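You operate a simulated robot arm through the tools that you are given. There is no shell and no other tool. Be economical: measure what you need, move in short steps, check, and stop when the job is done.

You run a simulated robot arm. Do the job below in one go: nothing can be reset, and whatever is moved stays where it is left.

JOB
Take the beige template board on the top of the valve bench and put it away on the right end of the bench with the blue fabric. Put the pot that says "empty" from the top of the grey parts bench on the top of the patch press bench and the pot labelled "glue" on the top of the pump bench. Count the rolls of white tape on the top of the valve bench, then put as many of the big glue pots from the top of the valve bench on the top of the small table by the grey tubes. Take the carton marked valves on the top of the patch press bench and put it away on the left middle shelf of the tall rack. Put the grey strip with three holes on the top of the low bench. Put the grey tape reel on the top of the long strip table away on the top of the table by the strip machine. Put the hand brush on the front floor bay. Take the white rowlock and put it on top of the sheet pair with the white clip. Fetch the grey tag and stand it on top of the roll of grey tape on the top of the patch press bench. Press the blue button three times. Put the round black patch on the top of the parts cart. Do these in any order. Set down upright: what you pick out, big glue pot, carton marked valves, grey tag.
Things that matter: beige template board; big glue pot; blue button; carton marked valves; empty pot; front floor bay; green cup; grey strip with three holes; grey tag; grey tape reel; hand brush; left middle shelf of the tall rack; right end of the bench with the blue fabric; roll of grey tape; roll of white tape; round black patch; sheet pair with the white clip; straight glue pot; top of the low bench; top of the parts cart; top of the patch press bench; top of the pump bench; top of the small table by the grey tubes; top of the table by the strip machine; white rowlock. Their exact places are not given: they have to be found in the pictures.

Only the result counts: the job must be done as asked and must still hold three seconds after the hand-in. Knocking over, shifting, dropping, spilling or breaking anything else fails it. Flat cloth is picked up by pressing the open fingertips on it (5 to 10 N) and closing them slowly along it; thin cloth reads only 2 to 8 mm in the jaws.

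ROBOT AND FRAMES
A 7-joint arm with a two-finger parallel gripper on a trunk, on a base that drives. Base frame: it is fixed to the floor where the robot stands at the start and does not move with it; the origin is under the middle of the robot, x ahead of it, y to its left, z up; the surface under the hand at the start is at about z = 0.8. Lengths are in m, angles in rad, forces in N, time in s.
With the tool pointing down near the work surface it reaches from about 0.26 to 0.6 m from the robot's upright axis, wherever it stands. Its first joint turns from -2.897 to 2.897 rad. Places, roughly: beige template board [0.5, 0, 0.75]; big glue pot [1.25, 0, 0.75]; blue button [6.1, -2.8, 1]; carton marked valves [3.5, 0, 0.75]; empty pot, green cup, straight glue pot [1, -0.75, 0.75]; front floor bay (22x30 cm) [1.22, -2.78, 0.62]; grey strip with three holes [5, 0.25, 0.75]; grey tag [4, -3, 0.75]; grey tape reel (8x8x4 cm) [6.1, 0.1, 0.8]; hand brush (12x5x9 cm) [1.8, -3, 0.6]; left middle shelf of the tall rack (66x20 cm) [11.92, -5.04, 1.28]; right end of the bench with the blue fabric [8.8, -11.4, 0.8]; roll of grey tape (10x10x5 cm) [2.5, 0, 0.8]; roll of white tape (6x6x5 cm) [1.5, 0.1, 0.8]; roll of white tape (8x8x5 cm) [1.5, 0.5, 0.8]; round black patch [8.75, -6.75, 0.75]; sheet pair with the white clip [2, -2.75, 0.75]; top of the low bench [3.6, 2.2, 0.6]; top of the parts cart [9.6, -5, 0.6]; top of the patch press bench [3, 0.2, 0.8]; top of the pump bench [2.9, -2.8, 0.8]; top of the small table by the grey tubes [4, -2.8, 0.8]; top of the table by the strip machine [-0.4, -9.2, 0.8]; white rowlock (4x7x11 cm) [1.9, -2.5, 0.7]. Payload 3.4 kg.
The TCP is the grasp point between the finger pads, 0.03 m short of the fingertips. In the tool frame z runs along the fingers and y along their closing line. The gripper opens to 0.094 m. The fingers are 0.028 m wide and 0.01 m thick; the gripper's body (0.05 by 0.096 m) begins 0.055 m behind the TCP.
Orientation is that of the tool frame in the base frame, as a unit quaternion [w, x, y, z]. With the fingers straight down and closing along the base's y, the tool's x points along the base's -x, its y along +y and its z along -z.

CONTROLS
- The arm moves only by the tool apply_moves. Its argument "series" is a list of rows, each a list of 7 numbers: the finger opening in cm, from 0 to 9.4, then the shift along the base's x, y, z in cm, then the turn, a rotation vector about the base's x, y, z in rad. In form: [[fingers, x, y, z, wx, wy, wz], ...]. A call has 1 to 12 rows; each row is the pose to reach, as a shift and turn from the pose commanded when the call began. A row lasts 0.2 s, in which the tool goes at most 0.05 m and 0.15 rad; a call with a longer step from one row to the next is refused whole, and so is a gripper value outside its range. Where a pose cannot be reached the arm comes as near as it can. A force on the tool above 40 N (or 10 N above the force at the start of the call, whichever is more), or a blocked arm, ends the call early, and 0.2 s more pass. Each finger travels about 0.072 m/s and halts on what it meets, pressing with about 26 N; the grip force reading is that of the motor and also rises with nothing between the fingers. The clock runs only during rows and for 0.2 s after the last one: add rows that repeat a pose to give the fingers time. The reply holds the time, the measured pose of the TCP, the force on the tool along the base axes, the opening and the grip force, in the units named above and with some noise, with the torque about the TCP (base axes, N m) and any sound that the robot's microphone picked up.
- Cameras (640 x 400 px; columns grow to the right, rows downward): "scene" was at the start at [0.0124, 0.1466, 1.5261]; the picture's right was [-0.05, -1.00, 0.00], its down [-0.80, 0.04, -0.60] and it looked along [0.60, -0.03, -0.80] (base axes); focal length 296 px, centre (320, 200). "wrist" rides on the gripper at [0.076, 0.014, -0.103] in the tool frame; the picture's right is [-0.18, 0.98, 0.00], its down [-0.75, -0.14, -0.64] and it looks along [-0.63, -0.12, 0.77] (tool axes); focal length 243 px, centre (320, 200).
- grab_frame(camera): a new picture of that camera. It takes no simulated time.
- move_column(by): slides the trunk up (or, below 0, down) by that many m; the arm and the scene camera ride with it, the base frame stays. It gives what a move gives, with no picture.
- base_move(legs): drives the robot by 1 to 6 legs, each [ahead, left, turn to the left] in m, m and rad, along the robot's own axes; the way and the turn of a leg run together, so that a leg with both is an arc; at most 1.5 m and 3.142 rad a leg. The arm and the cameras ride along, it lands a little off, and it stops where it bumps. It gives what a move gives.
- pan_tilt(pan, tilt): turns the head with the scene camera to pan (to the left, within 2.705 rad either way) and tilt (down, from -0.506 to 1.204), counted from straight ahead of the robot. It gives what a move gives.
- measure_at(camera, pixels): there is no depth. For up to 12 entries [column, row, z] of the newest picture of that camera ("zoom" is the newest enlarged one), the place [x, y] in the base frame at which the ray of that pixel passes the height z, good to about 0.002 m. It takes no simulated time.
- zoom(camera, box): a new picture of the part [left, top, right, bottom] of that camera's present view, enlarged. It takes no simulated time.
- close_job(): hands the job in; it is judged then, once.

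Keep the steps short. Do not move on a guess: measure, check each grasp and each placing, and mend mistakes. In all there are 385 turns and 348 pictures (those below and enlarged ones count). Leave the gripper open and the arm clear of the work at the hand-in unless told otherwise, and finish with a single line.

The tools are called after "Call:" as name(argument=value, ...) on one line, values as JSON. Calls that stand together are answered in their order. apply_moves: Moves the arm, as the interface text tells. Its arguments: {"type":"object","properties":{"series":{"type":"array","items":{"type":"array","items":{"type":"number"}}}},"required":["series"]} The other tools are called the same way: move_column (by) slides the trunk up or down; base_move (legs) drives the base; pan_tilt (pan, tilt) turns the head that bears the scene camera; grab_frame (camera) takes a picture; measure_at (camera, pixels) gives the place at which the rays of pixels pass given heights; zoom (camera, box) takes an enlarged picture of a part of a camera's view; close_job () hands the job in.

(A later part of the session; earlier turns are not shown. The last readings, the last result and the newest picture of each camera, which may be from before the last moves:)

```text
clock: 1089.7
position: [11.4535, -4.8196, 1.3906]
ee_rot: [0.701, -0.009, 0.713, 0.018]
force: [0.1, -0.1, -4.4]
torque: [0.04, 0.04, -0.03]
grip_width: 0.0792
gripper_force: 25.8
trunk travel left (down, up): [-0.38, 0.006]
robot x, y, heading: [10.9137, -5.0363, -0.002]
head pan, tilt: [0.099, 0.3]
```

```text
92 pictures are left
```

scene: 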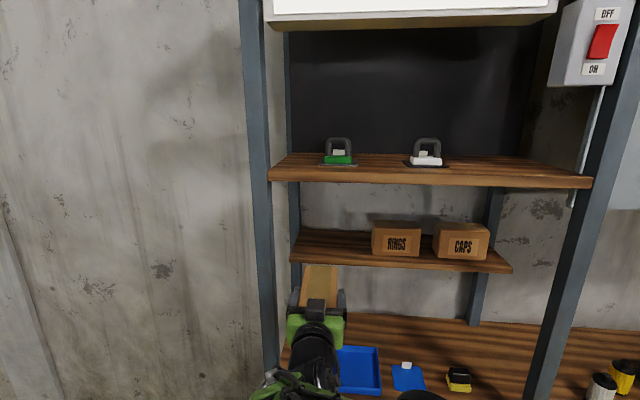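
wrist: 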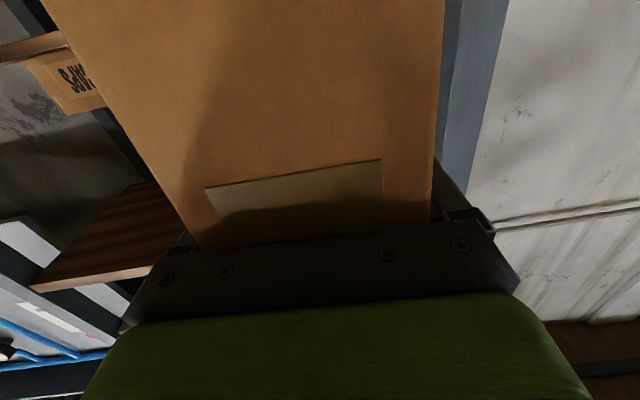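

Tool horizontal, box level now, and much better headroom. Raise 2 cm and drive in.

Call:
apply_moves(series=[[6, 0, 0, 1, 0, 0, 0], [6, 0, 0, 2.5, 0, 0, 0], [6, 0, 0, 2.5, 0, 0, 0]])

Call:
base_move(legs=[[0.25, 0, 0]])

Call:
zoom(camera="scene", box=[200, 160, 460, 360])

Call:
grab_frame(camera="wrist")

```text
clock: 1090.5
position: [11.4517, -4.8199, 1.4175]
ee_rot: [0.701, -0.009, 0.713, 0.018]
force: [0.1, -1.0, -3.8]
torque: [-0.01, 0.08, -0.01]
grip_width: 0.0794
gripper_force: 25.9
trunk travel left (down, up): [-0.38, 0.006]
robot x, y, heading: [10.9124, -5.0358, 0.001]
head pan, tilt: [0.099, 0.3]
```

```text
clock: 1092.3
position: [11.7015, -4.817, 1.4164]
ee_rot: [0.701, -0.011, 0.713, 0.02]
force: [-0.5, 0.2, -3.4]
torque: [-0.01, 0.07, -0.02]
grip_width: 0.0794
gripper_force: 26.0
trunk travel left (down, up): [-0.38, 0.006]
robot x, y, heading: [11.1649, -5.0328, 0.001]
head pan, tilt: [0.099, 0.3]
```

```text
2.00 times, centred on (330, 260) of scene
```

zoom: 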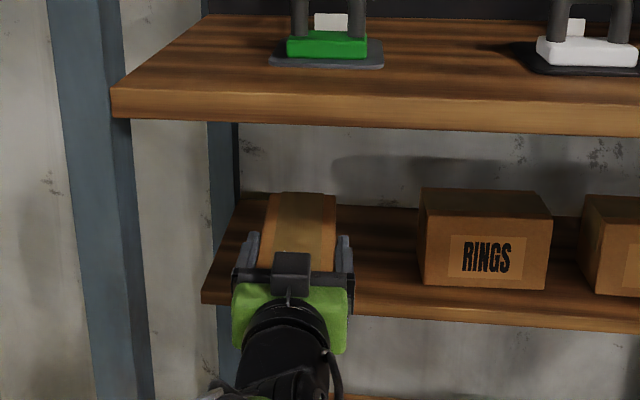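

```text
90 pictures are left
```

wrist: 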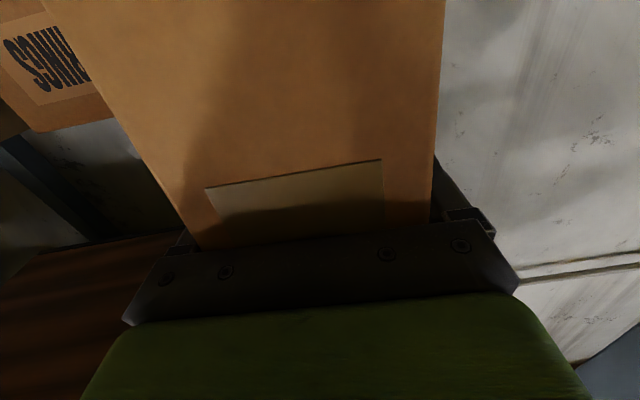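

Call:
base_move(legs=[[0.15, 0, 0]])

Call:
zoom(camera="scene", box=[200, 180, 460, 380])

```text
clock: 1093.7
position: [11.8497, -4.8172, 1.4178]
ee_rot: [0.701, -0.011, 0.713, 0.02]
force: [-0.2, -0.1, -3.6]
torque: [0.0, 0.08, -0.03]
grip_width: 0.0793
gripper_force: 25.7
trunk travel left (down, up): [-0.38, 0.006]
robot x, y, heading: [11.313, -5.0358, 0.006]
head pan, tilt: [0.099, 0.3]
```

```text
2.00 times, centred on (330, 280) of scene
```

zoom: 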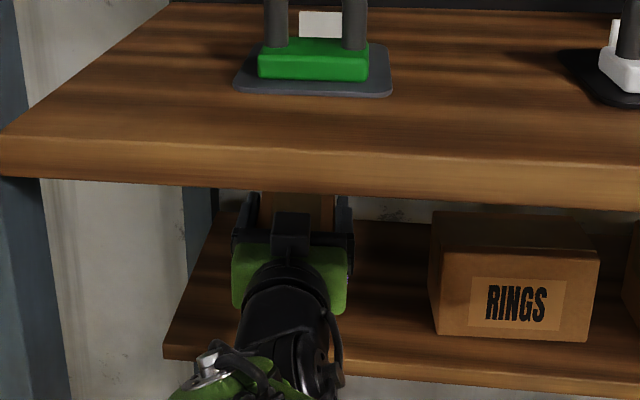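

Call:
apply_moves(series=[[6, 1.5, 0, 0, 0, 0, 0], [6, 3, 0, -0.5, 0, 0, 0], [6, 3, 0, -1.5, 0, 0, 0], [6, 3, 0, -2.3, 0, 0, 0], [6, 3, 0, -3, 0, 0, 0]])

```text
clock: 1094.9
position: [11.8804, -4.8154, 1.3865]
ee_rot: [0.701, -0.011, 0.713, 0.02]
force: [0.0, -0.6, -3.9]
torque: [-0.01, 0.11, -0.01]
grip_width: 0.079
gripper_force: 26.2
trunk travel left (down, up): [-0.38, 0.006]
robot x, y, heading: [11.3157, -5.0319, 0.007]
head pan, tilt: [0.099, 0.3]
```

Call:
apply_moves(series=[[6, 0, 0, -0.5, 0, 0, 0], [6, 0, 0, -1.0, 0, 0, 0], [6, 0, 0, -1.5, 0, 0, 0], [6, 0, 0, -1.8, 0, 0, 0]])

```text
clock: 1095.9
position: [11.8781, -4.8154, 1.3694]
ee_rot: [0.7, -0.011, 0.713, 0.019]
force: [1.2, 1.9, 12.8]
torque: [-0.29, 0.14, -0.26]
grip_width: 0.0796
gripper_force: 22.0
trunk travel left (down, up): [-0.38, 0.006]
robot x, y, heading: [11.3137, -5.0328, 0.007]
head pan, tilt: [0.099, 0.3]
```

Call:
apply_moves(series=[[6, 0, 0, -0.2, 0, 0, 0], [6, 0, 0, -0.4, 0, 0, 0], [6, 0, 0, -0.4, 0, 0, 0]])

Call:
apply_moves(series=[[7, 0, 0, 0, 0, 0, 0], [8, 0, 0, 0.1, 0, 0, 0], [8.8, 0, 0, 0.2, 0, 0, 0], [9.4, 0, 0, 0.2, 0, 0, 0], [9.4, 0, 0, 0.2, 0, 0, 0]])

Call:
grab_frame(camera="wrist")

```text
clock: 1096.7
position: [11.8785, -4.817, 1.3688]
ee_rot: [0.704, -0.01, 0.71, 0.019]
force: [6.5, 2.6, 25.1]
torque: [-0.58, 0.41, 0.04]
grip_width: 0.0793
gripper_force: 25.7
trunk travel left (down, up): [-0.38, 0.006]
robot x, y, heading: [11.3158, -5.0348, 0.006]
head pan, tilt: [0.099, 0.3]
```

```text
clock: 1097.9
position: [11.8773, -4.8156, 1.3669]
ee_rot: [0.701, -0.01, 0.713, 0.019]
force: [0.1, -0.9, 0.2]
torque: [-0.05, 0.03, 0.02]
grip_width: 0.0938
gripper_force: 0.0
trunk travel left (down, up): [-0.38, 0.006]
robot x, y, heading: [11.3123, -5.0341, 0.007]
head pan, tilt: [0.099, 0.3]
```

```text
88 pictures are left
```

wrist: 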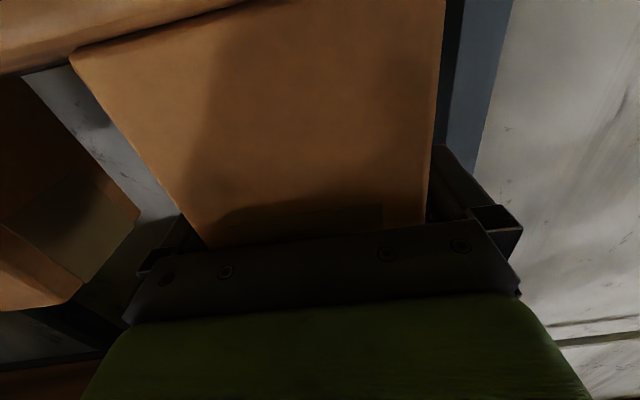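

Call:
apply_moves(series=[[9.4, -2, 0, 0, 0, 0, 0], [9.4, -5, 0, 0, 0, 0, 0], [9.4, -8, 0, 0, 0, 0, 0]])

Call:
base_move(legs=[[-0.35, 0, 0]])

Call:
grab_frame(camera="scene")

Call:
zoom(camera="scene", box=[240, 180, 540, 340])

```text
clock: 1098.7
position: [11.7959, -4.8159, 1.3688]
ee_rot: [0.702, -0.012, 0.712, 0.021]
force: [-0.3, 0.3, 0.1]
torque: [0.01, 0.0, -0.02]
grip_width: 0.094
gripper_force: 0.1
trunk travel left (down, up): [-0.38, 0.006]
robot x, y, heading: [11.3118, -5.0324, 0.006]
head pan, tilt: [0.099, 0.3]
```

```text
clock: 1101.0
position: [11.4459, -4.8173, 1.367]
ee_rot: [0.702, -0.012, 0.712, 0.02]
force: [0.0, -0.9, 0.1]
torque: [0.0, 0.02, 0.0]
grip_width: 0.0941
gripper_force: 0.1
trunk travel left (down, up): [-0.38, 0.006]
robot x, y, heading: [10.9598, -5.0347, 0.004]
head pan, tilt: [0.099, 0.3]
```

```text
87 pictures are left
```

scene: 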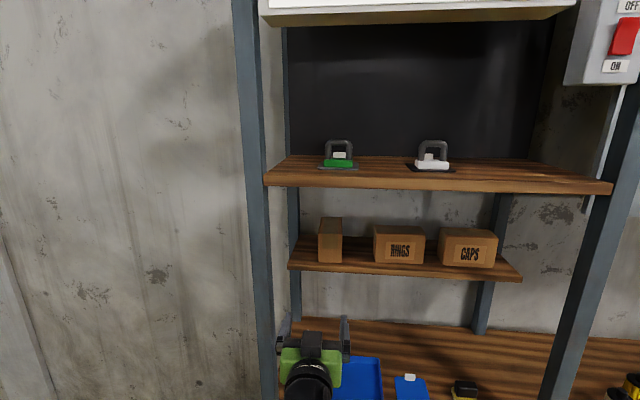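

```text
2.13 times, centred on (390, 260) of scene
```

zoom: 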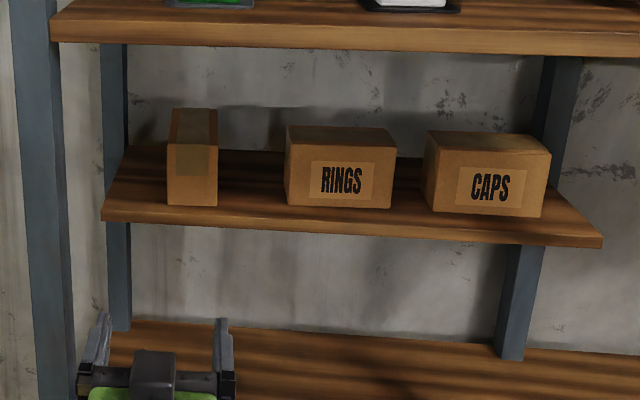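

Carton is upright on the left middle shelf. Straighten the tool, lower the trunk, and travel back toward the north aisle for the reel.

Call:
apply_moves(series=[[9.4, -1, 0, 0, 0, 0.14, 0], [9.4, -2, -1, 0, 0, 0.28, 0], [9.4, -3, -2, 0, 0, 0.42, 0], [9.4, -4, -3, 0, 0, 0.56, 0], [9.4, -4, -4, 0, 0, 0.7, 0], [9.4, -4, -5, 0, 0, 0.84, 0], [9.4, -4, -6, 0, 0, 0.98, 0], [9.4, -4, -7, 0, 0, 1.12, 0], [9.4, -4, -8, 0, 0, 1.26, 0], [9.4, -4, -9, 0, 0, 1.4, 0], [9.4, -4, -10, 0, 0, 1.54, 0], [9.4, -5, -11, -2, 0, 1.555, 0]])

Call:
move_column(by=-0.18)

Call:
base_move(legs=[[0, 1.0, 0], [0.65, 0.35, 0], [0, 1.4, 0], [0, 0.4, 0]])

```text
clock: 1103.5
position: [11.3948, -4.9271, 1.3477]
ee_rot: [0.0, 0.006, 1.0, 0.022]
force: [-0.3, -0.8, 0.0]
torque: [0.0, -0.03, 0.05]
grip_width: 0.0936
gripper_force: 0.1
trunk travel left (down, up): [-0.38, 0.006]
robot x, y, heading: [10.9613, -5.0373, 0.011]
head pan, tilt: [0.099, 0.3]
```

```text
clock: 1105.5
position: [11.395, -4.9273, 1.1679]
ee_rot: [0.0, 0.006, 1.0, 0.022]
force: [0.5, 0.3, 0.0]
torque: [0.01, 0.0, 0.03]
grip_width: 0.0941
gripper_force: 0.2
trunk travel left (down, up): [-0.2, 0.186]
robot x, y, heading: [10.9624, -5.0345, 0.008]
head pan, tilt: [0.099, 0.3]
```

```text
clock: 1123.1
position: [11.9961, -1.7448, 1.1675]
ee_rot: [0.0, 0.003, 1.0, 0.021]
force: [-0.7, -0.2, 0.9]
torque: [-0.03, 0.0, -0.03]
grip_width: 0.094
gripper_force: 0.0
trunk travel left (down, up): [-0.2, 0.186]
robot x, y, heading: [11.5626, -1.8597, 0.017]
head pan, tilt: [0.099, 0.3]
```

Call:
base_move(legs=[[-1.45, 0, -0.017], [-1.45, 0, 0], [-1.45, 0, 0], [-1.4, 0.15, 0], [-1.4, 0.15, 0], [-1.45, 0, 0]])

```text
clock: 1163.7
position: [3.4448, -1.5706, 1.1683]
ee_rot: [0.0, 0.024, 0.999, 0.021]
force: [0.7, 0.0, 0.4]
torque: [-0.01, -0.07, 0.01]
grip_width: 0.094
gripper_force: 0.1
trunk travel left (down, up): [-0.2, 0.186]
robot x, y, heading: [3.0051, -1.6646, -0.031]
head pan, tilt: [0.099, 0.3]
```

Call:
base_move(legs=[[-1.1, 0, 0.031], [-1.1, 0.05, 0], [-1.06, 0.05, 0], [0, 1.4, 0], [0, 1.35, 0]])

```text
clock: 1192.8
position: [0.0469, 1.3161, 1.1686]
ee_rot: [0.0, -0.011, 1.0, 0.021]
force: [0.2, 0.2, -0.3]
torque: [-0.02, -0.03, 0.0]
grip_width: 0.094
gripper_force: 0.1
trunk travel left (down, up): [-0.2, 0.186]
robot x, y, heading: [-0.3815, 1.189, 0.033]
head pan, tilt: [0.099, 0.3]
```

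Call:
base_move(legs=[[1.45, 0, -0.033], [1.45, 0, 0], [1.45, 0, 0], [1.45, 0, 0], [0.2, 0, 0], [0, 0, -1.57]])

Call:
pan_tilt(pan=0.3, tilt=0.8)

Call:
grab_frame(camera="scene")

```text
clock: 1225.4
position: [5.7069, 0.6985, 1.1675]
ee_rot: [0.016, 0.716, 0.698, 0.014]
force: [-0.7, -0.3, 1.0]
torque: [0.0, -0.05, -0.01]
grip_width: 0.0937
gripper_force: 0.1
trunk travel left (down, up): [-0.2, 0.186]
robot x, y, heading: [5.608, 1.1343, -1.579]
head pan, tilt: [0.099, 0.3]
```

```text
clock: 1226.3
position: [5.7058, 0.6989, 1.1674]
ee_rot: [0.015, 0.716, 0.698, 0.015]
force: [0.7, 0.2, 0.1]
torque: [-0.01, -0.03, -0.02]
grip_width: 0.0939
gripper_force: 0.1
trunk travel left (down, up): [-0.2, 0.186]
robot x, y, heading: [5.6061, 1.1315, -1.583]
head pan, tilt: [0.3, 0.799]
```

```text
85 pictures are left
```

scene: 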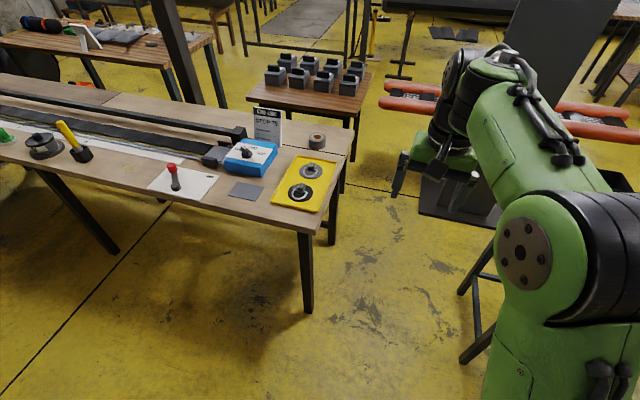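

Call:
measure_at(camera="scene", pixels=[[307, 312, 0], [332, 243, 0], [317, 147, 0.8], [317, 136, 0.84], [317, 229, 0.8], [350, 150, 0.8], [425, 210, 0], [460, 280, 0.1]])

Call:
zoom(camera="scene", box=[260, 100, 380, 180])

```text
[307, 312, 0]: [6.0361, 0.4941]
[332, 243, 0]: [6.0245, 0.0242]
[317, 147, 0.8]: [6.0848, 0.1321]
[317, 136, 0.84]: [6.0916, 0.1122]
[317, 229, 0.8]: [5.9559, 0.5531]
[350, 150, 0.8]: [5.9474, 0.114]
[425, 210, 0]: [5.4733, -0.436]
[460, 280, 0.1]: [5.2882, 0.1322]
```

```text
5.00 times, centred on (320, 140) of scene
```

zoom: 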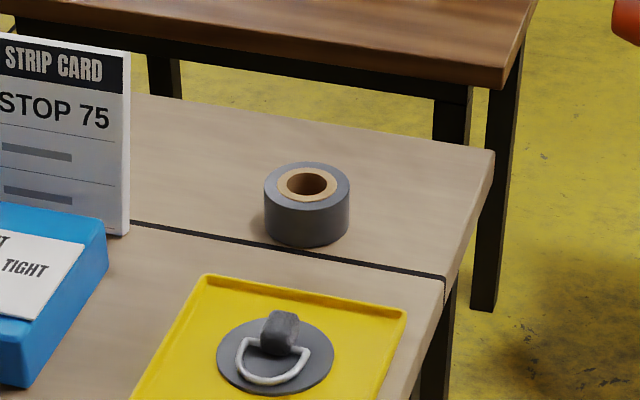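

Call:
base_move(legs=[[0.4, 0.03, 0], [0.35, 0, 0], [0, 0, 1.58]])

Call:
pan_tilt(pan=-0.1, tilt=1.0)

Call:
grab_frame(camera="scene")

Call:
grab_frame(camera="wrist")

```text
clock: 1234.6
position: [6.0615, 0.4882, 1.1679]
ee_rot: [0.0, 0.003, 1.0, 0.021]
force: [-1.0, -0.2, -0.1]
torque: [0.03, -0.01, 0.0]
grip_width: 0.0941
gripper_force: 0.0
trunk travel left (down, up): [-0.2, 0.186]
robot x, y, heading: [5.6286, 0.3739, 0.011]
head pan, tilt: [0.3, 0.799]
```

```text
clock: 1235.4
position: [6.0632, 0.4884, 1.167]
ee_rot: [0.0, 0.003, 1.0, 0.023]
force: [0.2, 0.7, -0.2]
torque: [0.01, -0.03, 0.0]
grip_width: 0.0939
gripper_force: 0.0
trunk travel left (down, up): [-0.2, 0.186]
robot x, y, heading: [5.6288, 0.3752, 0.01]
head pan, tilt: [-0.099, 1.0]
```

```text
83 pictures are left
```

scene: 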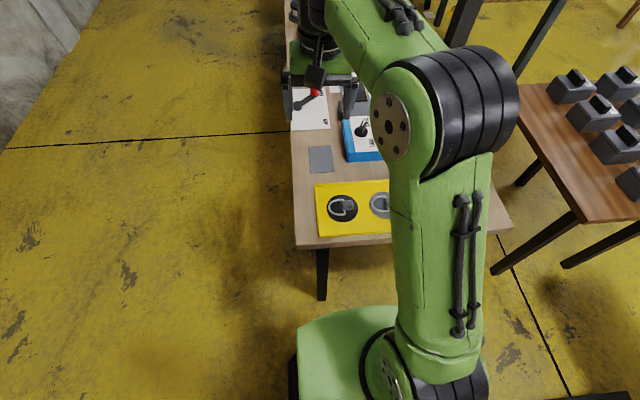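

```text
82 pictures are left
```

wrist: 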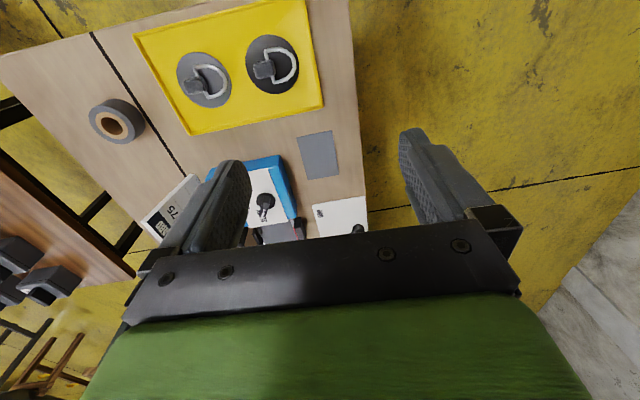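

Call:
measure_at(camera="wrist", pixels=[[112, 125, 0.845], [89, 122, 0.83], [138, 126, 0.83], [110, 101, 0.82], [172, 205, 0.9]])

Call:
apply_moves(series=[[9.4, 0, -4, 0, -0.044, 0, 0], [9.4, 0, -8, 0, -0.044, 0, 0], [9.4, 0, -12, 0, -0.044, 0, 0], [9.4, 0.5, -16, 0, -0.044, 0, 0], [9.4, 1, -20, 0, -0.044, 0, 0], [9.4, 1.5, -24, -1, -0.044, 0, 0], [9.4, 2, -28, -2, -0.044, 0, 0], [9.4, 2.5, -32, -4, -0.044, 0, 0], [9.4, 2.5, -34, -7, -0.044, 0, 0]])

Call:
grab_frame(camera="wrist")

```text
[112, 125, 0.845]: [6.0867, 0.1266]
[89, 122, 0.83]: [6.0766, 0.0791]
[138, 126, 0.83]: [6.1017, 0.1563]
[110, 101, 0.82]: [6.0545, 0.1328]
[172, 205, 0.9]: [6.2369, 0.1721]
```

```text
clock: 1237.4
position: [6.0878, 0.1468, 1.0981]
ee_rot: [0.0, 0.002, 1.0, 0.0]
force: [-0.3, 0.2, -0.2]
torque: [-0.04, 0.0, -0.02]
grip_width: 0.0939
gripper_force: 0.1
trunk travel left (down, up): [-0.2, 0.186]
robot x, y, heading: [5.628, 0.3785, 0.019]
head pan, tilt: [-0.099, 1.0]
```

```text
81 pictures are left
```

wrist: 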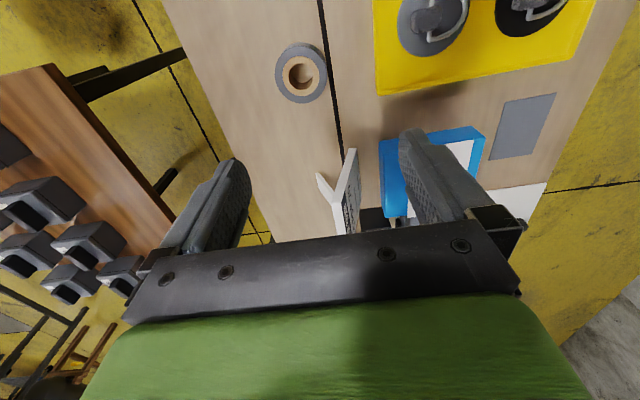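

Call:
measure_at(camera="wrist", pixels=[[302, 74, 0.845], [276, 74, 0.845], [327, 70, 0.845], [301, 52, 0.82], [345, 165, 0.9], [325, 175, 0.9]])

```text
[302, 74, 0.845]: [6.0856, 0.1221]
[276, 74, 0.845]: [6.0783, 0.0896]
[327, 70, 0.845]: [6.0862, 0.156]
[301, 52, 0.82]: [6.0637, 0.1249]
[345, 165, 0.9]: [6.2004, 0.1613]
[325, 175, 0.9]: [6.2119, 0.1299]
```

Call:
apply_moves(series=[[9.4, -0.4, -2.4, -2, 0, 0, 0], [9.4, -0.4, -2.4, -6, 0, 0, 0], [9.4, -0.4, -2.4, -10, 0, 0, 0], [9.4, -0.4, -2.4, -14, 0, 0, 0], [9.4, -0.4, -2.4, -18, 0, 0, 0], [9.4, -0.4, -2.4, -22, 0, 0, 0]])

Call:
grab_frame(camera="wrist")

```text
clock: 1238.8
position: [6.0865, 0.1248, 0.8765]
ee_rot: [0.0, 0.004, 1.0, 0.0]
force: [-0.4, -0.2, 0.0]
torque: [0.01, -0.01, 0.01]
grip_width: 0.0937
gripper_force: 0.0
trunk travel left (down, up): [-0.2, 0.186]
robot x, y, heading: [5.6295, 0.3758, 0.013]
head pan, tilt: [-0.099, 1.0]
```

```text
80 pictures are left
```

wrist: 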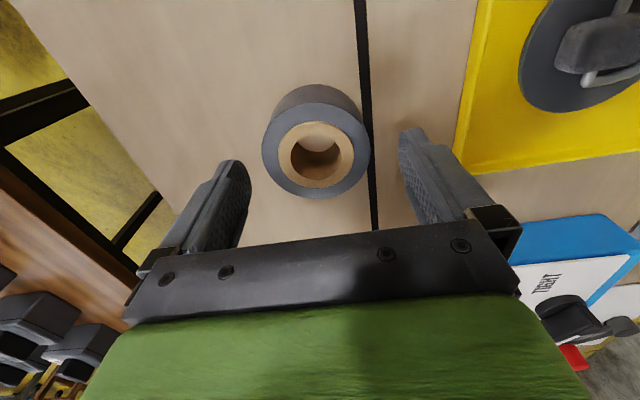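

Centred. Lower 4 cm, close, lift.

Call:
apply_moves(series=[[9.4, 0, -0.2, -2, 0, 0, 0], [9.4, 0, -0.2, -3.7, 0, 0, 0], [9.4, 0, -0.2, -3.9, 0, 0, 0], [8, 0, -0.2, -3.9, 0, 0, 0], [7, 0, -0.2, -3.9, 0, 0, 0], [6, 0, -0.2, -3.9, 0, 0, 0], [5.5, 0, -0.2, -3.9, 0, 0, 0], [5.5, 0, -0.2, -3.9, 0, 0, 0], [5.5, 0, -0.2, -3, 0, 0, 0], [5.5, 0, -0.2, 0, 0, 0, 0], [5.5, 0, -0.2, 4, 0, 0, 0], [5.5, 0, -0.2, 8, 0, 0, 0]])

Call:
apply_moves(series=[[5.5, 0, 0, 4, 0, 0, 0], [5.5, 0, 2, 8, 0, 0, 0], [5.5, -2, 5, 11, 0, 0, 0], [5.5, -4, 8, 13, 0, 0, 0], [5.5, -5, 12, 13, 0, 0, 0]])

Call:
grab_frame(camera="wrist")

```text
clock: 1241.4
position: [6.0821, 0.1199, 0.9579]
ee_rot: [0.0, 0.003, 1.0, 0.0]
force: [0.3, 0.2, -1.3]
torque: [0.02, -0.01, -0.02]
grip_width: 0.0718
gripper_force: 25.9
trunk travel left (down, up): [-0.2, 0.186]
robot x, y, heading: [5.6307, 0.3759, 0.011]
head pan, tilt: [-0.099, 1.0]
```

```text
clock: 1242.6
position: [6.0333, 0.2431, 1.0871]
ee_rot: [-0.001, 0.003, 1.0, 0.0]
force: [-0.3, -0.1, -1.7]
torque: [-0.02, 0.0, 0.01]
grip_width: 0.0719
gripper_force: 26.3
trunk travel left (down, up): [-0.2, 0.186]
robot x, y, heading: [5.6296, 0.3776, 0.012]
head pan, tilt: [-0.099, 1.0]
```

```text
79 pictures are left
```

wrist: 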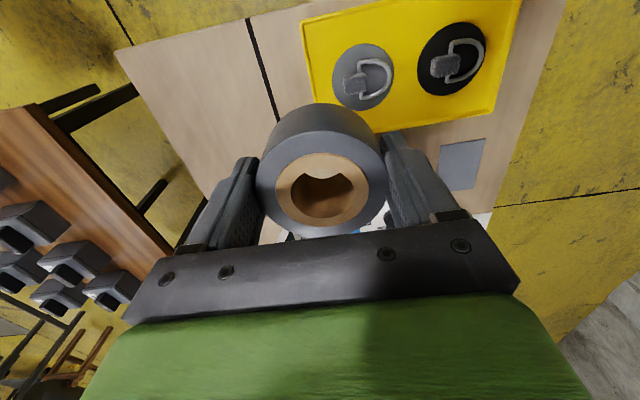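

Call:
base_move(legs=[[0, 0.4, -0.012], [0, 0.42, 0], [-1.45, 0, 0], [-1.45, 0, 0], [-1.45, 0, 0], [-1.45, 0, 0]])

```text
clock: 1274.6
position: [0.2312, 1.3341, 1.0874]
ee_rot: [0.0, 0.042, 0.999, 0.0]
force: [0.3, 0.5, -1.0]
torque: [0.03, 0.01, 0.0]
grip_width: 0.0712
gripper_force: 26.2
trunk travel left (down, up): [-0.2, 0.186]
robot x, y, heading: [-0.1625, 1.5024, -0.069]
head pan, tilt: [-0.099, 1.0]
```

Call:
base_move(legs=[[-0.1, 0, 0.069], [0, -1.45, 0], [0, -1.45, 0]])

```text
clock: 1289.3
position: [0.1509, -1.5373, 1.0879]
ee_rot: [0.0, 0.004, 1.0, 0.0]
force: [0.1, -0.2, -2.1]
torque: [-0.03, 0.01, 0.01]
grip_width: 0.0712
gripper_force: 26.0
trunk travel left (down, up): [-0.2, 0.186]
robot x, y, heading: [-0.2533, -1.4006, 0.01]
head pan, tilt: [-0.099, 1.0]
```

Call:
base_move(legs=[[0, -1.3, -0.01], [0, -1.3, 0], [0, 0, -1.57]])

Call:
pan_tilt(pan=0.0, tilt=0.35)

Call:
grab_frame(camera="scene")

```text
clock: 1305.8
position: [-0.4134, -4.4078, 1.0874]
ee_rot: [-0.001, 0.715, 0.699, 0.0]
force: [-0.7, -0.4, -1.4]
torque: [0.04, -0.04, 0.03]
grip_width: 0.0712
gripper_force: 25.5
trunk travel left (down, up): [-0.2, 0.186]
robot x, y, heading: [-0.2701, -4.0038, -1.577]
head pan, tilt: [-0.099, 1.0]
```

```text
clock: 1306.9
position: [-0.4143, -4.4081, 1.0881]
ee_rot: [0.0, 0.715, 0.699, 0.0]
force: [-0.6, 0.5, -1.6]
torque: [-0.02, 0.01, 0.01]
grip_width: 0.0711
gripper_force: 26.6
trunk travel left (down, up): [-0.2, 0.186]
robot x, y, heading: [-0.2721, -4.0031, -1.576]
head pan, tilt: [0.0, 0.351]
```

```text
78 pictures are left
```

scene: 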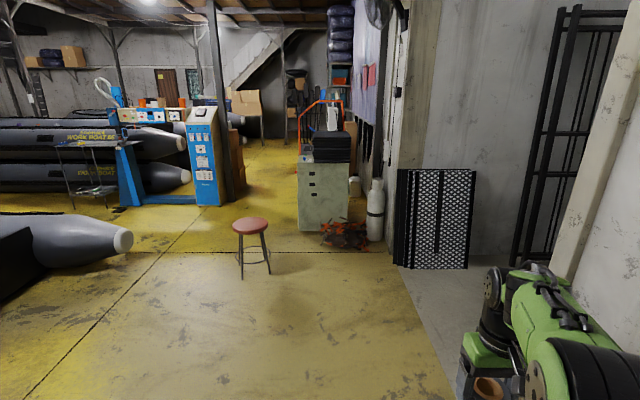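

Call:
measure_at(camera="scene", pixels=[[240, 279, 0], [271, 272, 0], [298, 229, 0], [348, 233, 0], [325, 245, 0], [383, 240, 0], [240, 196, 0], [222, 207, 0], [200, 207, 0], [398, 264, 0], [130, 250, 0.1]])

Call:
zoom(camera="scene", box=[170, 60, 440, 260])

```text
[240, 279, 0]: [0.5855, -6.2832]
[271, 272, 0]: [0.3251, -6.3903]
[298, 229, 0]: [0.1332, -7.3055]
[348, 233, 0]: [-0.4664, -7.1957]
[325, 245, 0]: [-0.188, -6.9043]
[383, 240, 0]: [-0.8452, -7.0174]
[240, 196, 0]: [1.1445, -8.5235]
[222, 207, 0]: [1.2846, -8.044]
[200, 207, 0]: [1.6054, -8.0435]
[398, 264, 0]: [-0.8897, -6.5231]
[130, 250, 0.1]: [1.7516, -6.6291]
```

```text
2.00 times, centred on (305, 160) of scene
```

zoom: 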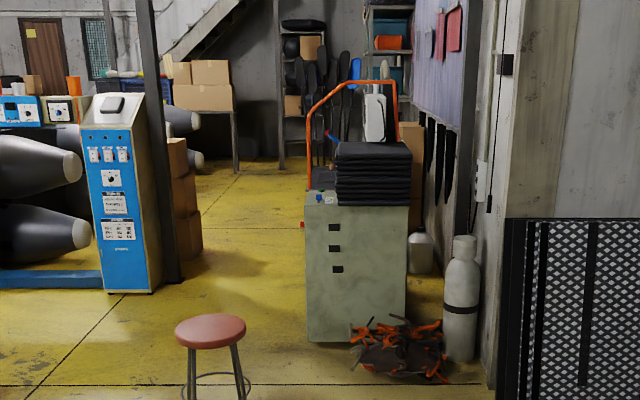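

Call:
base_move(legs=[[0.6, 1.33, 0.006], [1.3, 0, 0], [1.2, 0, 0], [0.6, -0.4, 0], [0.3, 0, 0]])

Call:
pan_tilt(pan=-0.5, tilt=0.6)

Call:
grab_frame(camera="scene")

```text
clock: 1330.9
position: [0.5636, -8.3866, 1.0865]
ee_rot: [0.0, 0.706, 0.708, 0.001]
force: [-0.9, 0.1, -1.0]
torque: [0.03, -0.03, 0.0]
grip_width: 0.0711
gripper_force: 25.6
trunk travel left (down, up): [-0.2, 0.186]
robot x, y, heading: [0.6958, -7.9814, -1.552]
head pan, tilt: [0.0, 0.351]
```

```text
clock: 1331.8
position: [0.5641, -8.3862, 1.087]
ee_rot: [0.001, 0.706, 0.708, 0.001]
force: [-0.5, -0.6, -0.9]
torque: [-0.03, 0.0, 0.0]
grip_width: 0.071
gripper_force: 25.8
trunk travel left (down, up): [-0.2, 0.186]
robot x, y, heading: [0.6912, -7.9805, -1.554]
head pan, tilt: [-0.499, 0.6]
```

```text
76 pictures are left
```

scene: 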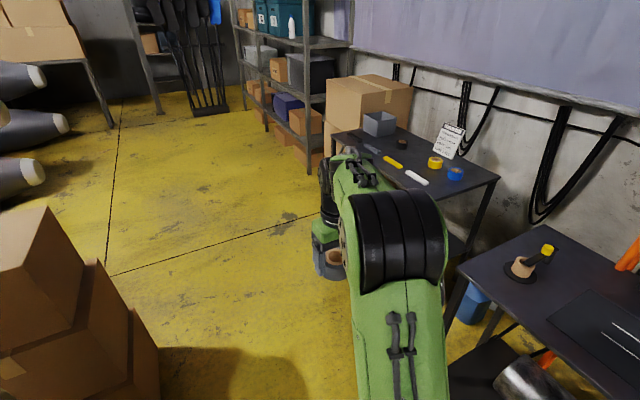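

Call:
zoom(camera="scene", box=[310, 90, 520, 230])

Call:
measure_at(camera="scene", pixels=[[332, 135, 0.8], [498, 181, 0.8], [470, 217, 0.8], [440, 192, 0.8], [402, 125, 0.8], [330, 160, 0], [470, 265, 0], [415, 180, 0.8], [435, 163, 0.8], [456, 175, 0.8], [403, 144, 0.8], [375, 135, 0.8]])

```text
2.86 times, centred on (415, 160) of scene
```

zoom: 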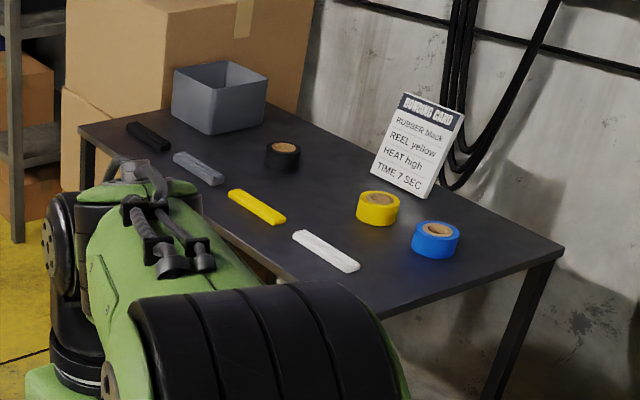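

```text
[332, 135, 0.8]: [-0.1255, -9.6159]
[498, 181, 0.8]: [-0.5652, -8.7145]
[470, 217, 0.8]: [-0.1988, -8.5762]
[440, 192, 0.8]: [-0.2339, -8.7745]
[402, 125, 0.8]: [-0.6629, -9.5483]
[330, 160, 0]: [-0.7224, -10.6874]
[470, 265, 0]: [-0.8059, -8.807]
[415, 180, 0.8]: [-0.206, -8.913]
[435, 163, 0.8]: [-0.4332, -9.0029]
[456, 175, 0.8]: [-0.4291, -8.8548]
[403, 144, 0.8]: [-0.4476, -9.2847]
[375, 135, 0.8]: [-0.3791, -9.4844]
```

Call:
base_move(legs=[[1.17, 0.0, -0.017], [0, 0, -1.57]])

Call:
pan_tilt(pan=0.0, tilt=0.85)

Call:
grab_frame(camera="scene")

```text
clock: 1341.6
position: [0.2963, -9.0013, 1.0884]
ee_rot: [0.0, 1.0, -0.02, 0.0]
force: [0.6, 0.4, 0.0]
torque: [-0.02, 0.01, 0.02]
grip_width: 0.071
gripper_force: 26.2
trunk travel left (down, up): [-0.2, 0.186]
robot x, y, heading: [0.6938, -9.1484, 3.117]
head pan, tilt: [-0.499, 0.6]
```

```text
clock: 1342.5
position: [0.2973, -9.0004, 1.0878]
ee_rot: [-0.001, 1.0, -0.02, 0.0]
force: [-0.3, 0.2, -1.8]
torque: [-0.04, 0.0, -0.03]
grip_width: 0.0709
gripper_force: 26.2
trunk travel left (down, up): [-0.2, 0.186]
robot x, y, heading: [0.6939, -9.1532, 3.124]
head pan, tilt: [0.0, 0.85]
```

```text
74 pictures are left
```

scene: 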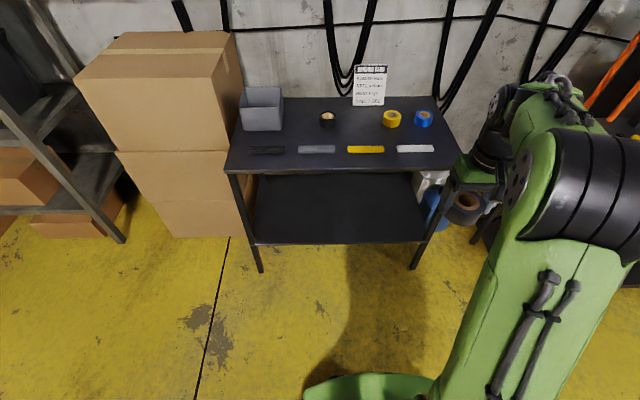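

Call:
measure_at(camera="scene", pixels=[[225, 172, 0.8], [462, 168, 0.8], [240, 97, 0.8], [318, 150, 0.8], [365, 150, 0.8], [327, 125, 0.8], [391, 127, 0.8], [368, 105, 0.8], [262, 271, 0], [413, 268, 0], [252, 243, 0.3], [318, 153, 0.8]])

```text
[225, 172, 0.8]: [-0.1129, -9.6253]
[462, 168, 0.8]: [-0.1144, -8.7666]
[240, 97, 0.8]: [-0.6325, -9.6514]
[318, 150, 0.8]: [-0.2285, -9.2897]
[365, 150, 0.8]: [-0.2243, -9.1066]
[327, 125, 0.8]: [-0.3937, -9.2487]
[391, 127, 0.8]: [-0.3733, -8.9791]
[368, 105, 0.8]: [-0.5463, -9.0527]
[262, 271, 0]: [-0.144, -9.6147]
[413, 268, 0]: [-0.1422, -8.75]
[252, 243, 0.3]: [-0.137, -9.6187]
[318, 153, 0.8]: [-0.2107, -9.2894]
```

Call:
base_move(legs=[[0.48, 0, 0.015]])

Call:
apply_moves(series=[[5.5, -2, -3, 0, 0, 0, 0], [5.5, -5, -6, 0, 0, 0, 0], [5.5, -8, -9, 0, 0, 0, 0], [5.5, -11, -12, 0, 0, 0, 0], [5.5, -14, -13, -2, 0, 0, 0], [5.5, -16, -13, -5, 0, 0, 0], [5.5, -16, -13, -9, 0, 0, 0], [5.5, -16, -13, -13, 0, 0, 0]])

Call:
grab_frame(camera="scene")

Call:
grab_frame(camera="wrist")

```text
clock: 1345.4
position: [-0.1854, -8.9979, 1.0881]
ee_rot: [0.0, 1.0, -0.014, 0.0]
force: [-0.5, 1.0, -1.1]
torque: [0.02, -0.03, 0.0]
grip_width: 0.071
gripper_force: 26.4
trunk travel left (down, up): [-0.2, 0.186]
robot x, y, heading: [0.2192, -9.1426, 3.131]
head pan, tilt: [0.0, 0.85]
```

```text
clock: 1347.2
position: [-0.3458, -9.1278, 0.9541]
ee_rot: [-0.001, 1.0, -0.014, -0.001]
force: [0.2, -0.2, -1.7]
torque: [0.0, 0.0, 0.04]
grip_width: 0.0712
gripper_force: 25.8
trunk travel left (down, up): [-0.2, 0.186]
robot x, y, heading: [0.2146, -9.1433, 3.134]
head pan, tilt: [0.0, 0.85]
```

```text
73 pictures are left
```

scene: 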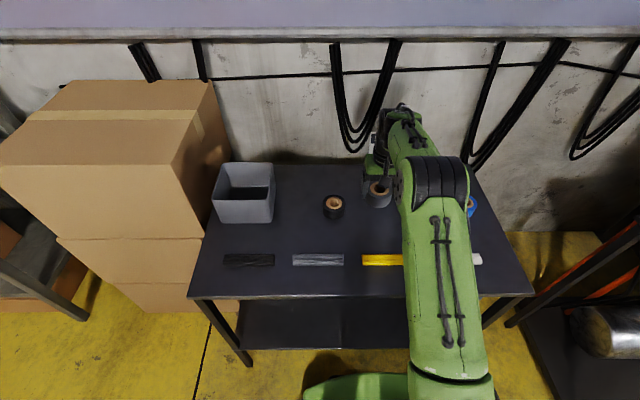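

```text
72 pictures are left
```

wrist: 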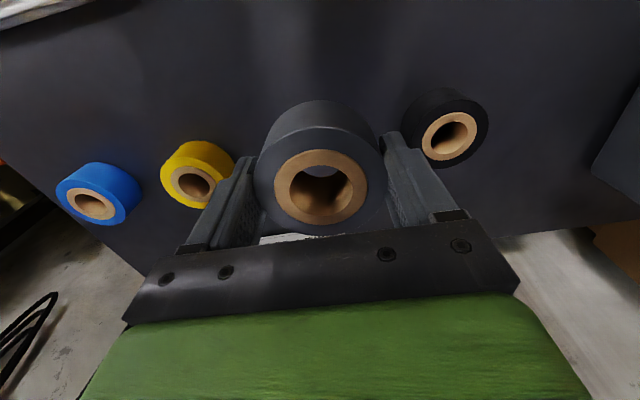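

Call:
measure_at(camera="wrist", pixels=[[193, 185, 0.84], [452, 135, 0.84], [235, 170, 0.83], [403, 130, 0.83]])

```text
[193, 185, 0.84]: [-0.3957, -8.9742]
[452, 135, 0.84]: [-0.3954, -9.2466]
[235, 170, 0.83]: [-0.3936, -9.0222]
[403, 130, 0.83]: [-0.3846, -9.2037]
```

Call:
apply_moves(series=[[5.5, 0.3, 1.4, -3, 0, 0, 0], [5.5, 0.3, 1.4, -7, 0, 0, 0], [5.5, 0.3, 1.4, -10, 0, 0, 0], [5.5, 0.3, 1.4, -11.2, 0, 0, 0], [5.5, 0.3, 1.4, -11.8, 0, 0, 0]])

```text
clock: 1348.4
position: [-0.34, -9.1143, 0.8387]
ee_rot: [0.001, 1.0, -0.014, 0.0]
force: [-0.6, 0.6, -1.1]
torque: [0.0, -0.02, -0.03]
grip_width: 0.071
gripper_force: 26.3
trunk travel left (down, up): [-0.2, 0.186]
robot x, y, heading: [0.2191, -9.139, 3.136]
head pan, tilt: [0.0, 0.85]
```

Call:
apply_moves(series=[[5.5, 0, 0, -0.3, 0, 0, 0], [5.5, 0, 0, -0.6, 0, 0, 0], [5.5, 0, 0, -0.9, 0, 0, 0], [5.5, 0, 0, -0.9, 0, 0, 0]])

```text
clock: 1349.4
position: [-0.342, -9.1146, 0.8316]
ee_rot: [-0.001, 1.0, -0.015, -0.003]
force: [-5.2, 0.4, 21.6]
torque: [-0.4, 0.17, -0.16]
grip_width: 0.071
gripper_force: 25.7
trunk travel left (down, up): [-0.2, 0.186]
robot x, y, heading: [0.2187, -9.1421, 3.131]
head pan, tilt: [0.0, 0.85]
```

Contact. Release and rise.

Call:
apply_moves(series=[[5.5, 0, 0, 0.3, 0, 0, 0], [7, 0, 0, 0.3, 0, 0, 0], [8.4, 0, 0, 0.3, 0, 0, 0], [8.4, 0, 0, 0.5, 0, 0, 0], [8.4, 0, 0, 4, 0, 0, 0], [8.4, 0, 0, 8, 0, 0, 0], [8.4, 0, 0, 12, 0, 0, 0], [8.4, 1, 0, 16, 0, 0, 0], [8.4, 4, 0, 19, 0, 0, 0], [8.4, 8, 0, 21, 0, 0, 0], [8.4, 12, 0, 22, 0, 0, 0]])

Call:
grab_frame(camera="wrist")

```text
clock: 1351.8
position: [-0.2189, -9.112, 1.0496]
ee_rot: [0.0, 1.0, -0.014, 0.0]
force: [-0.2, -0.1, 0.5]
torque: [0.03, 0.0, 0.0]
grip_width: 0.0839
gripper_force: 0.1
trunk travel left (down, up): [-0.2, 0.186]
robot x, y, heading: [0.2137, -9.1425, 3.13]
head pan, tilt: [0.0, 0.85]
```

```text
71 pictures are left
```

wrist: 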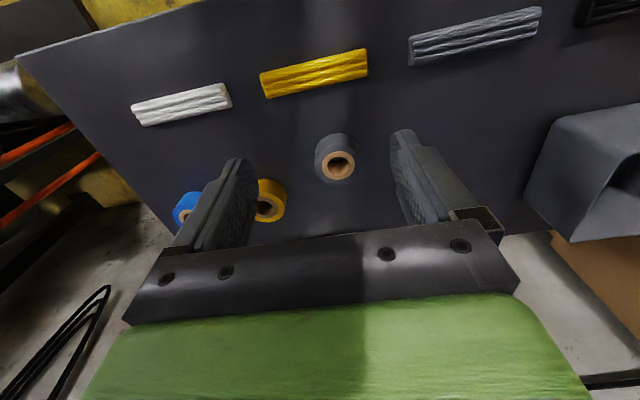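

Reel put away beside the others. Now go to the hand brush (south side of the boat table).

Call:
base_move(legs=[[-0.48, 0, 0], [0, 0, -1.56], [1.35, 0, 0], [0.6, -0.4, 0], [1.3, 0, 0], [1.3, 0, 0]])

Call:
base_move(legs=[[0.9, -0.55, 0]])

Call:
pan_tilt(pan=0.0, tilt=0.8)

Call:
grab_frame(camera="scene")

```text
clock: 1380.7
position: [1.2174, -4.147, 1.0487]
ee_rot: [0.0, -0.698, 0.716, 0.001]
force: [-0.5, 0.5, -0.7]
torque: [0.0, -0.02, -0.01]
grip_width: 0.0839
gripper_force: 0.0
trunk travel left (down, up): [-0.2, 0.186]
robot x, y, heading: [1.1881, -4.5874, 1.563]
head pan, tilt: [0.0, 0.85]
```

```text
clock: 1386.1
position: [1.79, -3.2599, 1.0488]
ee_rot: [0.0, -0.687, 0.726, 0.0]
force: [1.3, 0.6, 0.7]
torque: [-0.02, 0.02, -0.02]
grip_width: 0.0843
gripper_force: 0.1
trunk travel left (down, up): [-0.2, 0.186]
robot x, y, heading: [1.7487, -3.6959, 1.53]
head pan, tilt: [0.0, 0.85]
```

```text
clock: 1386.8
position: [1.7885, -3.2595, 1.0492]
ee_rot: [0.0, -0.688, 0.726, 0.0]
force: [-0.1, -0.2, 0.2]
torque: [-0.02, -0.04, 0.0]
grip_width: 0.0842
gripper_force: 0.0
trunk travel left (down, up): [-0.2, 0.186]
robot x, y, heading: [1.749, -3.6949, 1.536]
head pan, tilt: [0.0, 0.799]
```

```text
70 pictures are left
```

scene: 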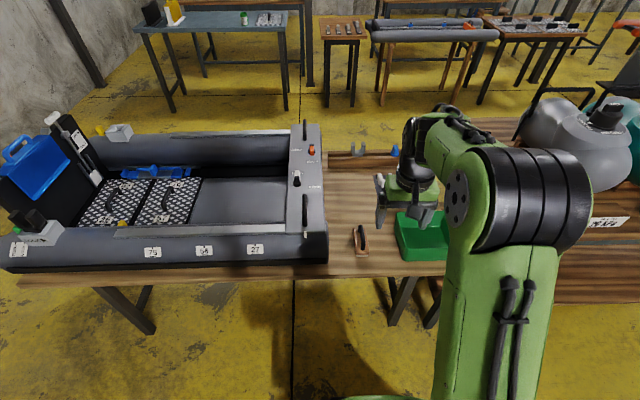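

Call:
measure_at(camera="scene", pixels=[[193, 222, 0.62], [287, 222, 0.62], [288, 180, 0.62], [207, 180, 0.62], [361, 252, 0.65], [361, 228, 0.74], [327, 260, 0.65], [330, 275, 0.65], [230, 232, 0.85], [313, 225, 0.85], [155, 333, 0], [395, 325, 0]])

Call:
zoom(camera="scene", box=[60, 110, 400, 280])

```text
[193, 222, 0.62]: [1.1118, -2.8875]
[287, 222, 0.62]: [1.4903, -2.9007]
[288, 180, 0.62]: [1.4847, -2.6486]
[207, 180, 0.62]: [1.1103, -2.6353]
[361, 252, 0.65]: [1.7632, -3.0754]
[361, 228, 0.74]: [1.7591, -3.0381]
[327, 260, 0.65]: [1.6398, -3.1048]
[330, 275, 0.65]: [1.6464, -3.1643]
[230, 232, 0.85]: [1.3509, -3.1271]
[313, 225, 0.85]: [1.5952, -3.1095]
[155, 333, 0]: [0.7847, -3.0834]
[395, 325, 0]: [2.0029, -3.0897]
```

```text
1.88 times, centred on (230, 195) of scene
```

zoom: 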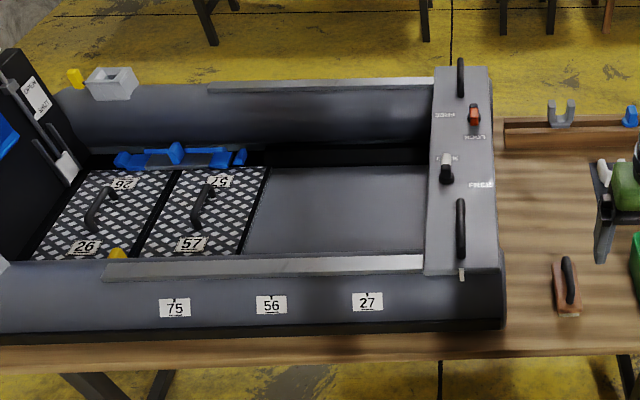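

Call:
base_move(legs=[[0.15, 0, 0.035]])

Call:
apply_moves(series=[[8.4, -1, 2, 0, 0, 0, 0.03], [8.4, -2, 4, 0, 0, 0, 0.03], [8.4, -2.5, 5, -1, 0, 0, 0.03]])

Call:
grab_frame(camera="wrist")

Call:
grab_frame(camera="scene")

```text
clock: 1388.1
position: [1.7769, -3.1058, 1.0482]
ee_rot: [-0.001, -0.7, 0.714, -0.001]
force: [-0.2, 0.8, -0.4]
torque: [-0.02, 0.01, -0.02]
grip_width: 0.0842
gripper_force: 0.1
trunk travel left (down, up): [-0.2, 0.186]
robot x, y, heading: [1.752, -3.5437, 1.571]
head pan, tilt: [0.0, 0.799]
```

```text
clock: 1388.9
position: [1.7528, -3.0569, 1.0379]
ee_rot: [0.0, 0.711, -0.704, 0.0]
force: [-0.3, 0.0, -0.3]
torque: [-0.01, 0.01, 0.0]
grip_width: 0.0839
gripper_force: 0.1
trunk travel left (down, up): [-0.2, 0.186]
robot x, y, heading: [1.7507, -3.5469, 1.57]
head pan, tilt: [0.0, 0.799]
```

```text
68 pictures are left
```

wrist: 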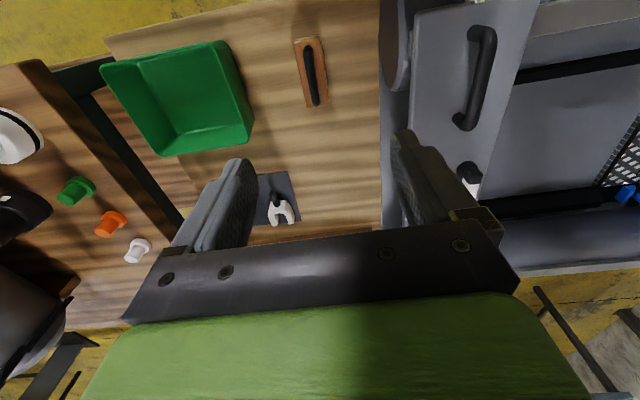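

```text
67 pictures are left
```

scene: 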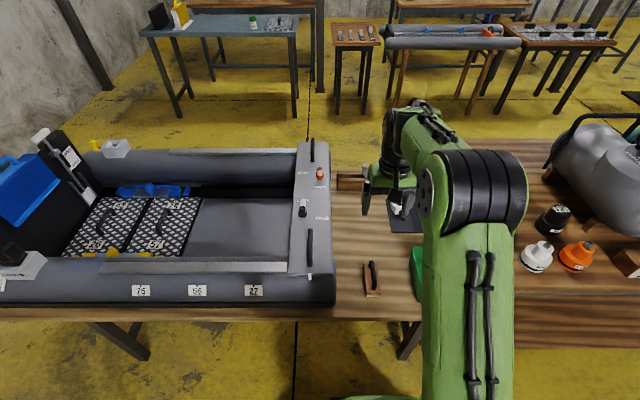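

Call:
zoom(camera="scene", box=[340, 250, 410, 310])

Call:
zoom(camera="wrist", box=[270, 20, 360, 120])

```text
6.67 times, centred on (375, 280) of scene
```

zoom: 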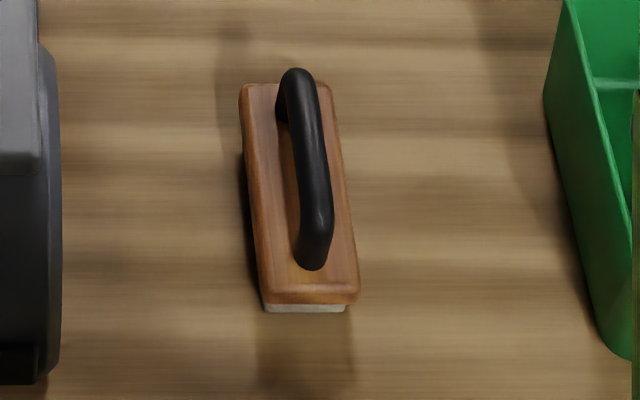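

```text
4.00 times, centred on (315, 70) of wrist
```

zoom: 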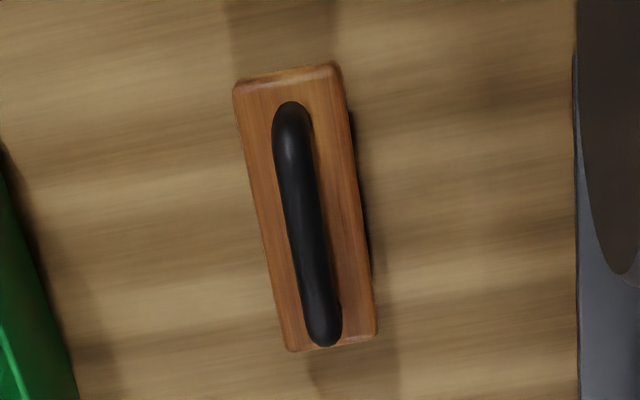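

Call:
measure_at(camera="scene", pixels=[[373.8, 272.5, 0.7], [373.8, 272.5, 0.72], [373.8, 272.5, 0.74], [371.7, 262, 0.72], [375, 284, 0.72]])

Call:
measure_at(camera="wrist", pixels=[[311.3, 73.8, 0.7], [311.3, 73.8, 0.72], [311.3, 73.8, 0.74], [307.7, 50, 0.72], [316, 100, 0.72]])

```text
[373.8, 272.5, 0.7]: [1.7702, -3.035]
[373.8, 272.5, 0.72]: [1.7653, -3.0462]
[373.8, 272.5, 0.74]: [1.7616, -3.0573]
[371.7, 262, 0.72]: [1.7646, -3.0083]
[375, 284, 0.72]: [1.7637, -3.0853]
```

```text
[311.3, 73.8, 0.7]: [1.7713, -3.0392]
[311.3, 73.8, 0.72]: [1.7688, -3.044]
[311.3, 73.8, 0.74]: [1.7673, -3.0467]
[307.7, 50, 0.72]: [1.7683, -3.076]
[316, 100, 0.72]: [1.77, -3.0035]
```

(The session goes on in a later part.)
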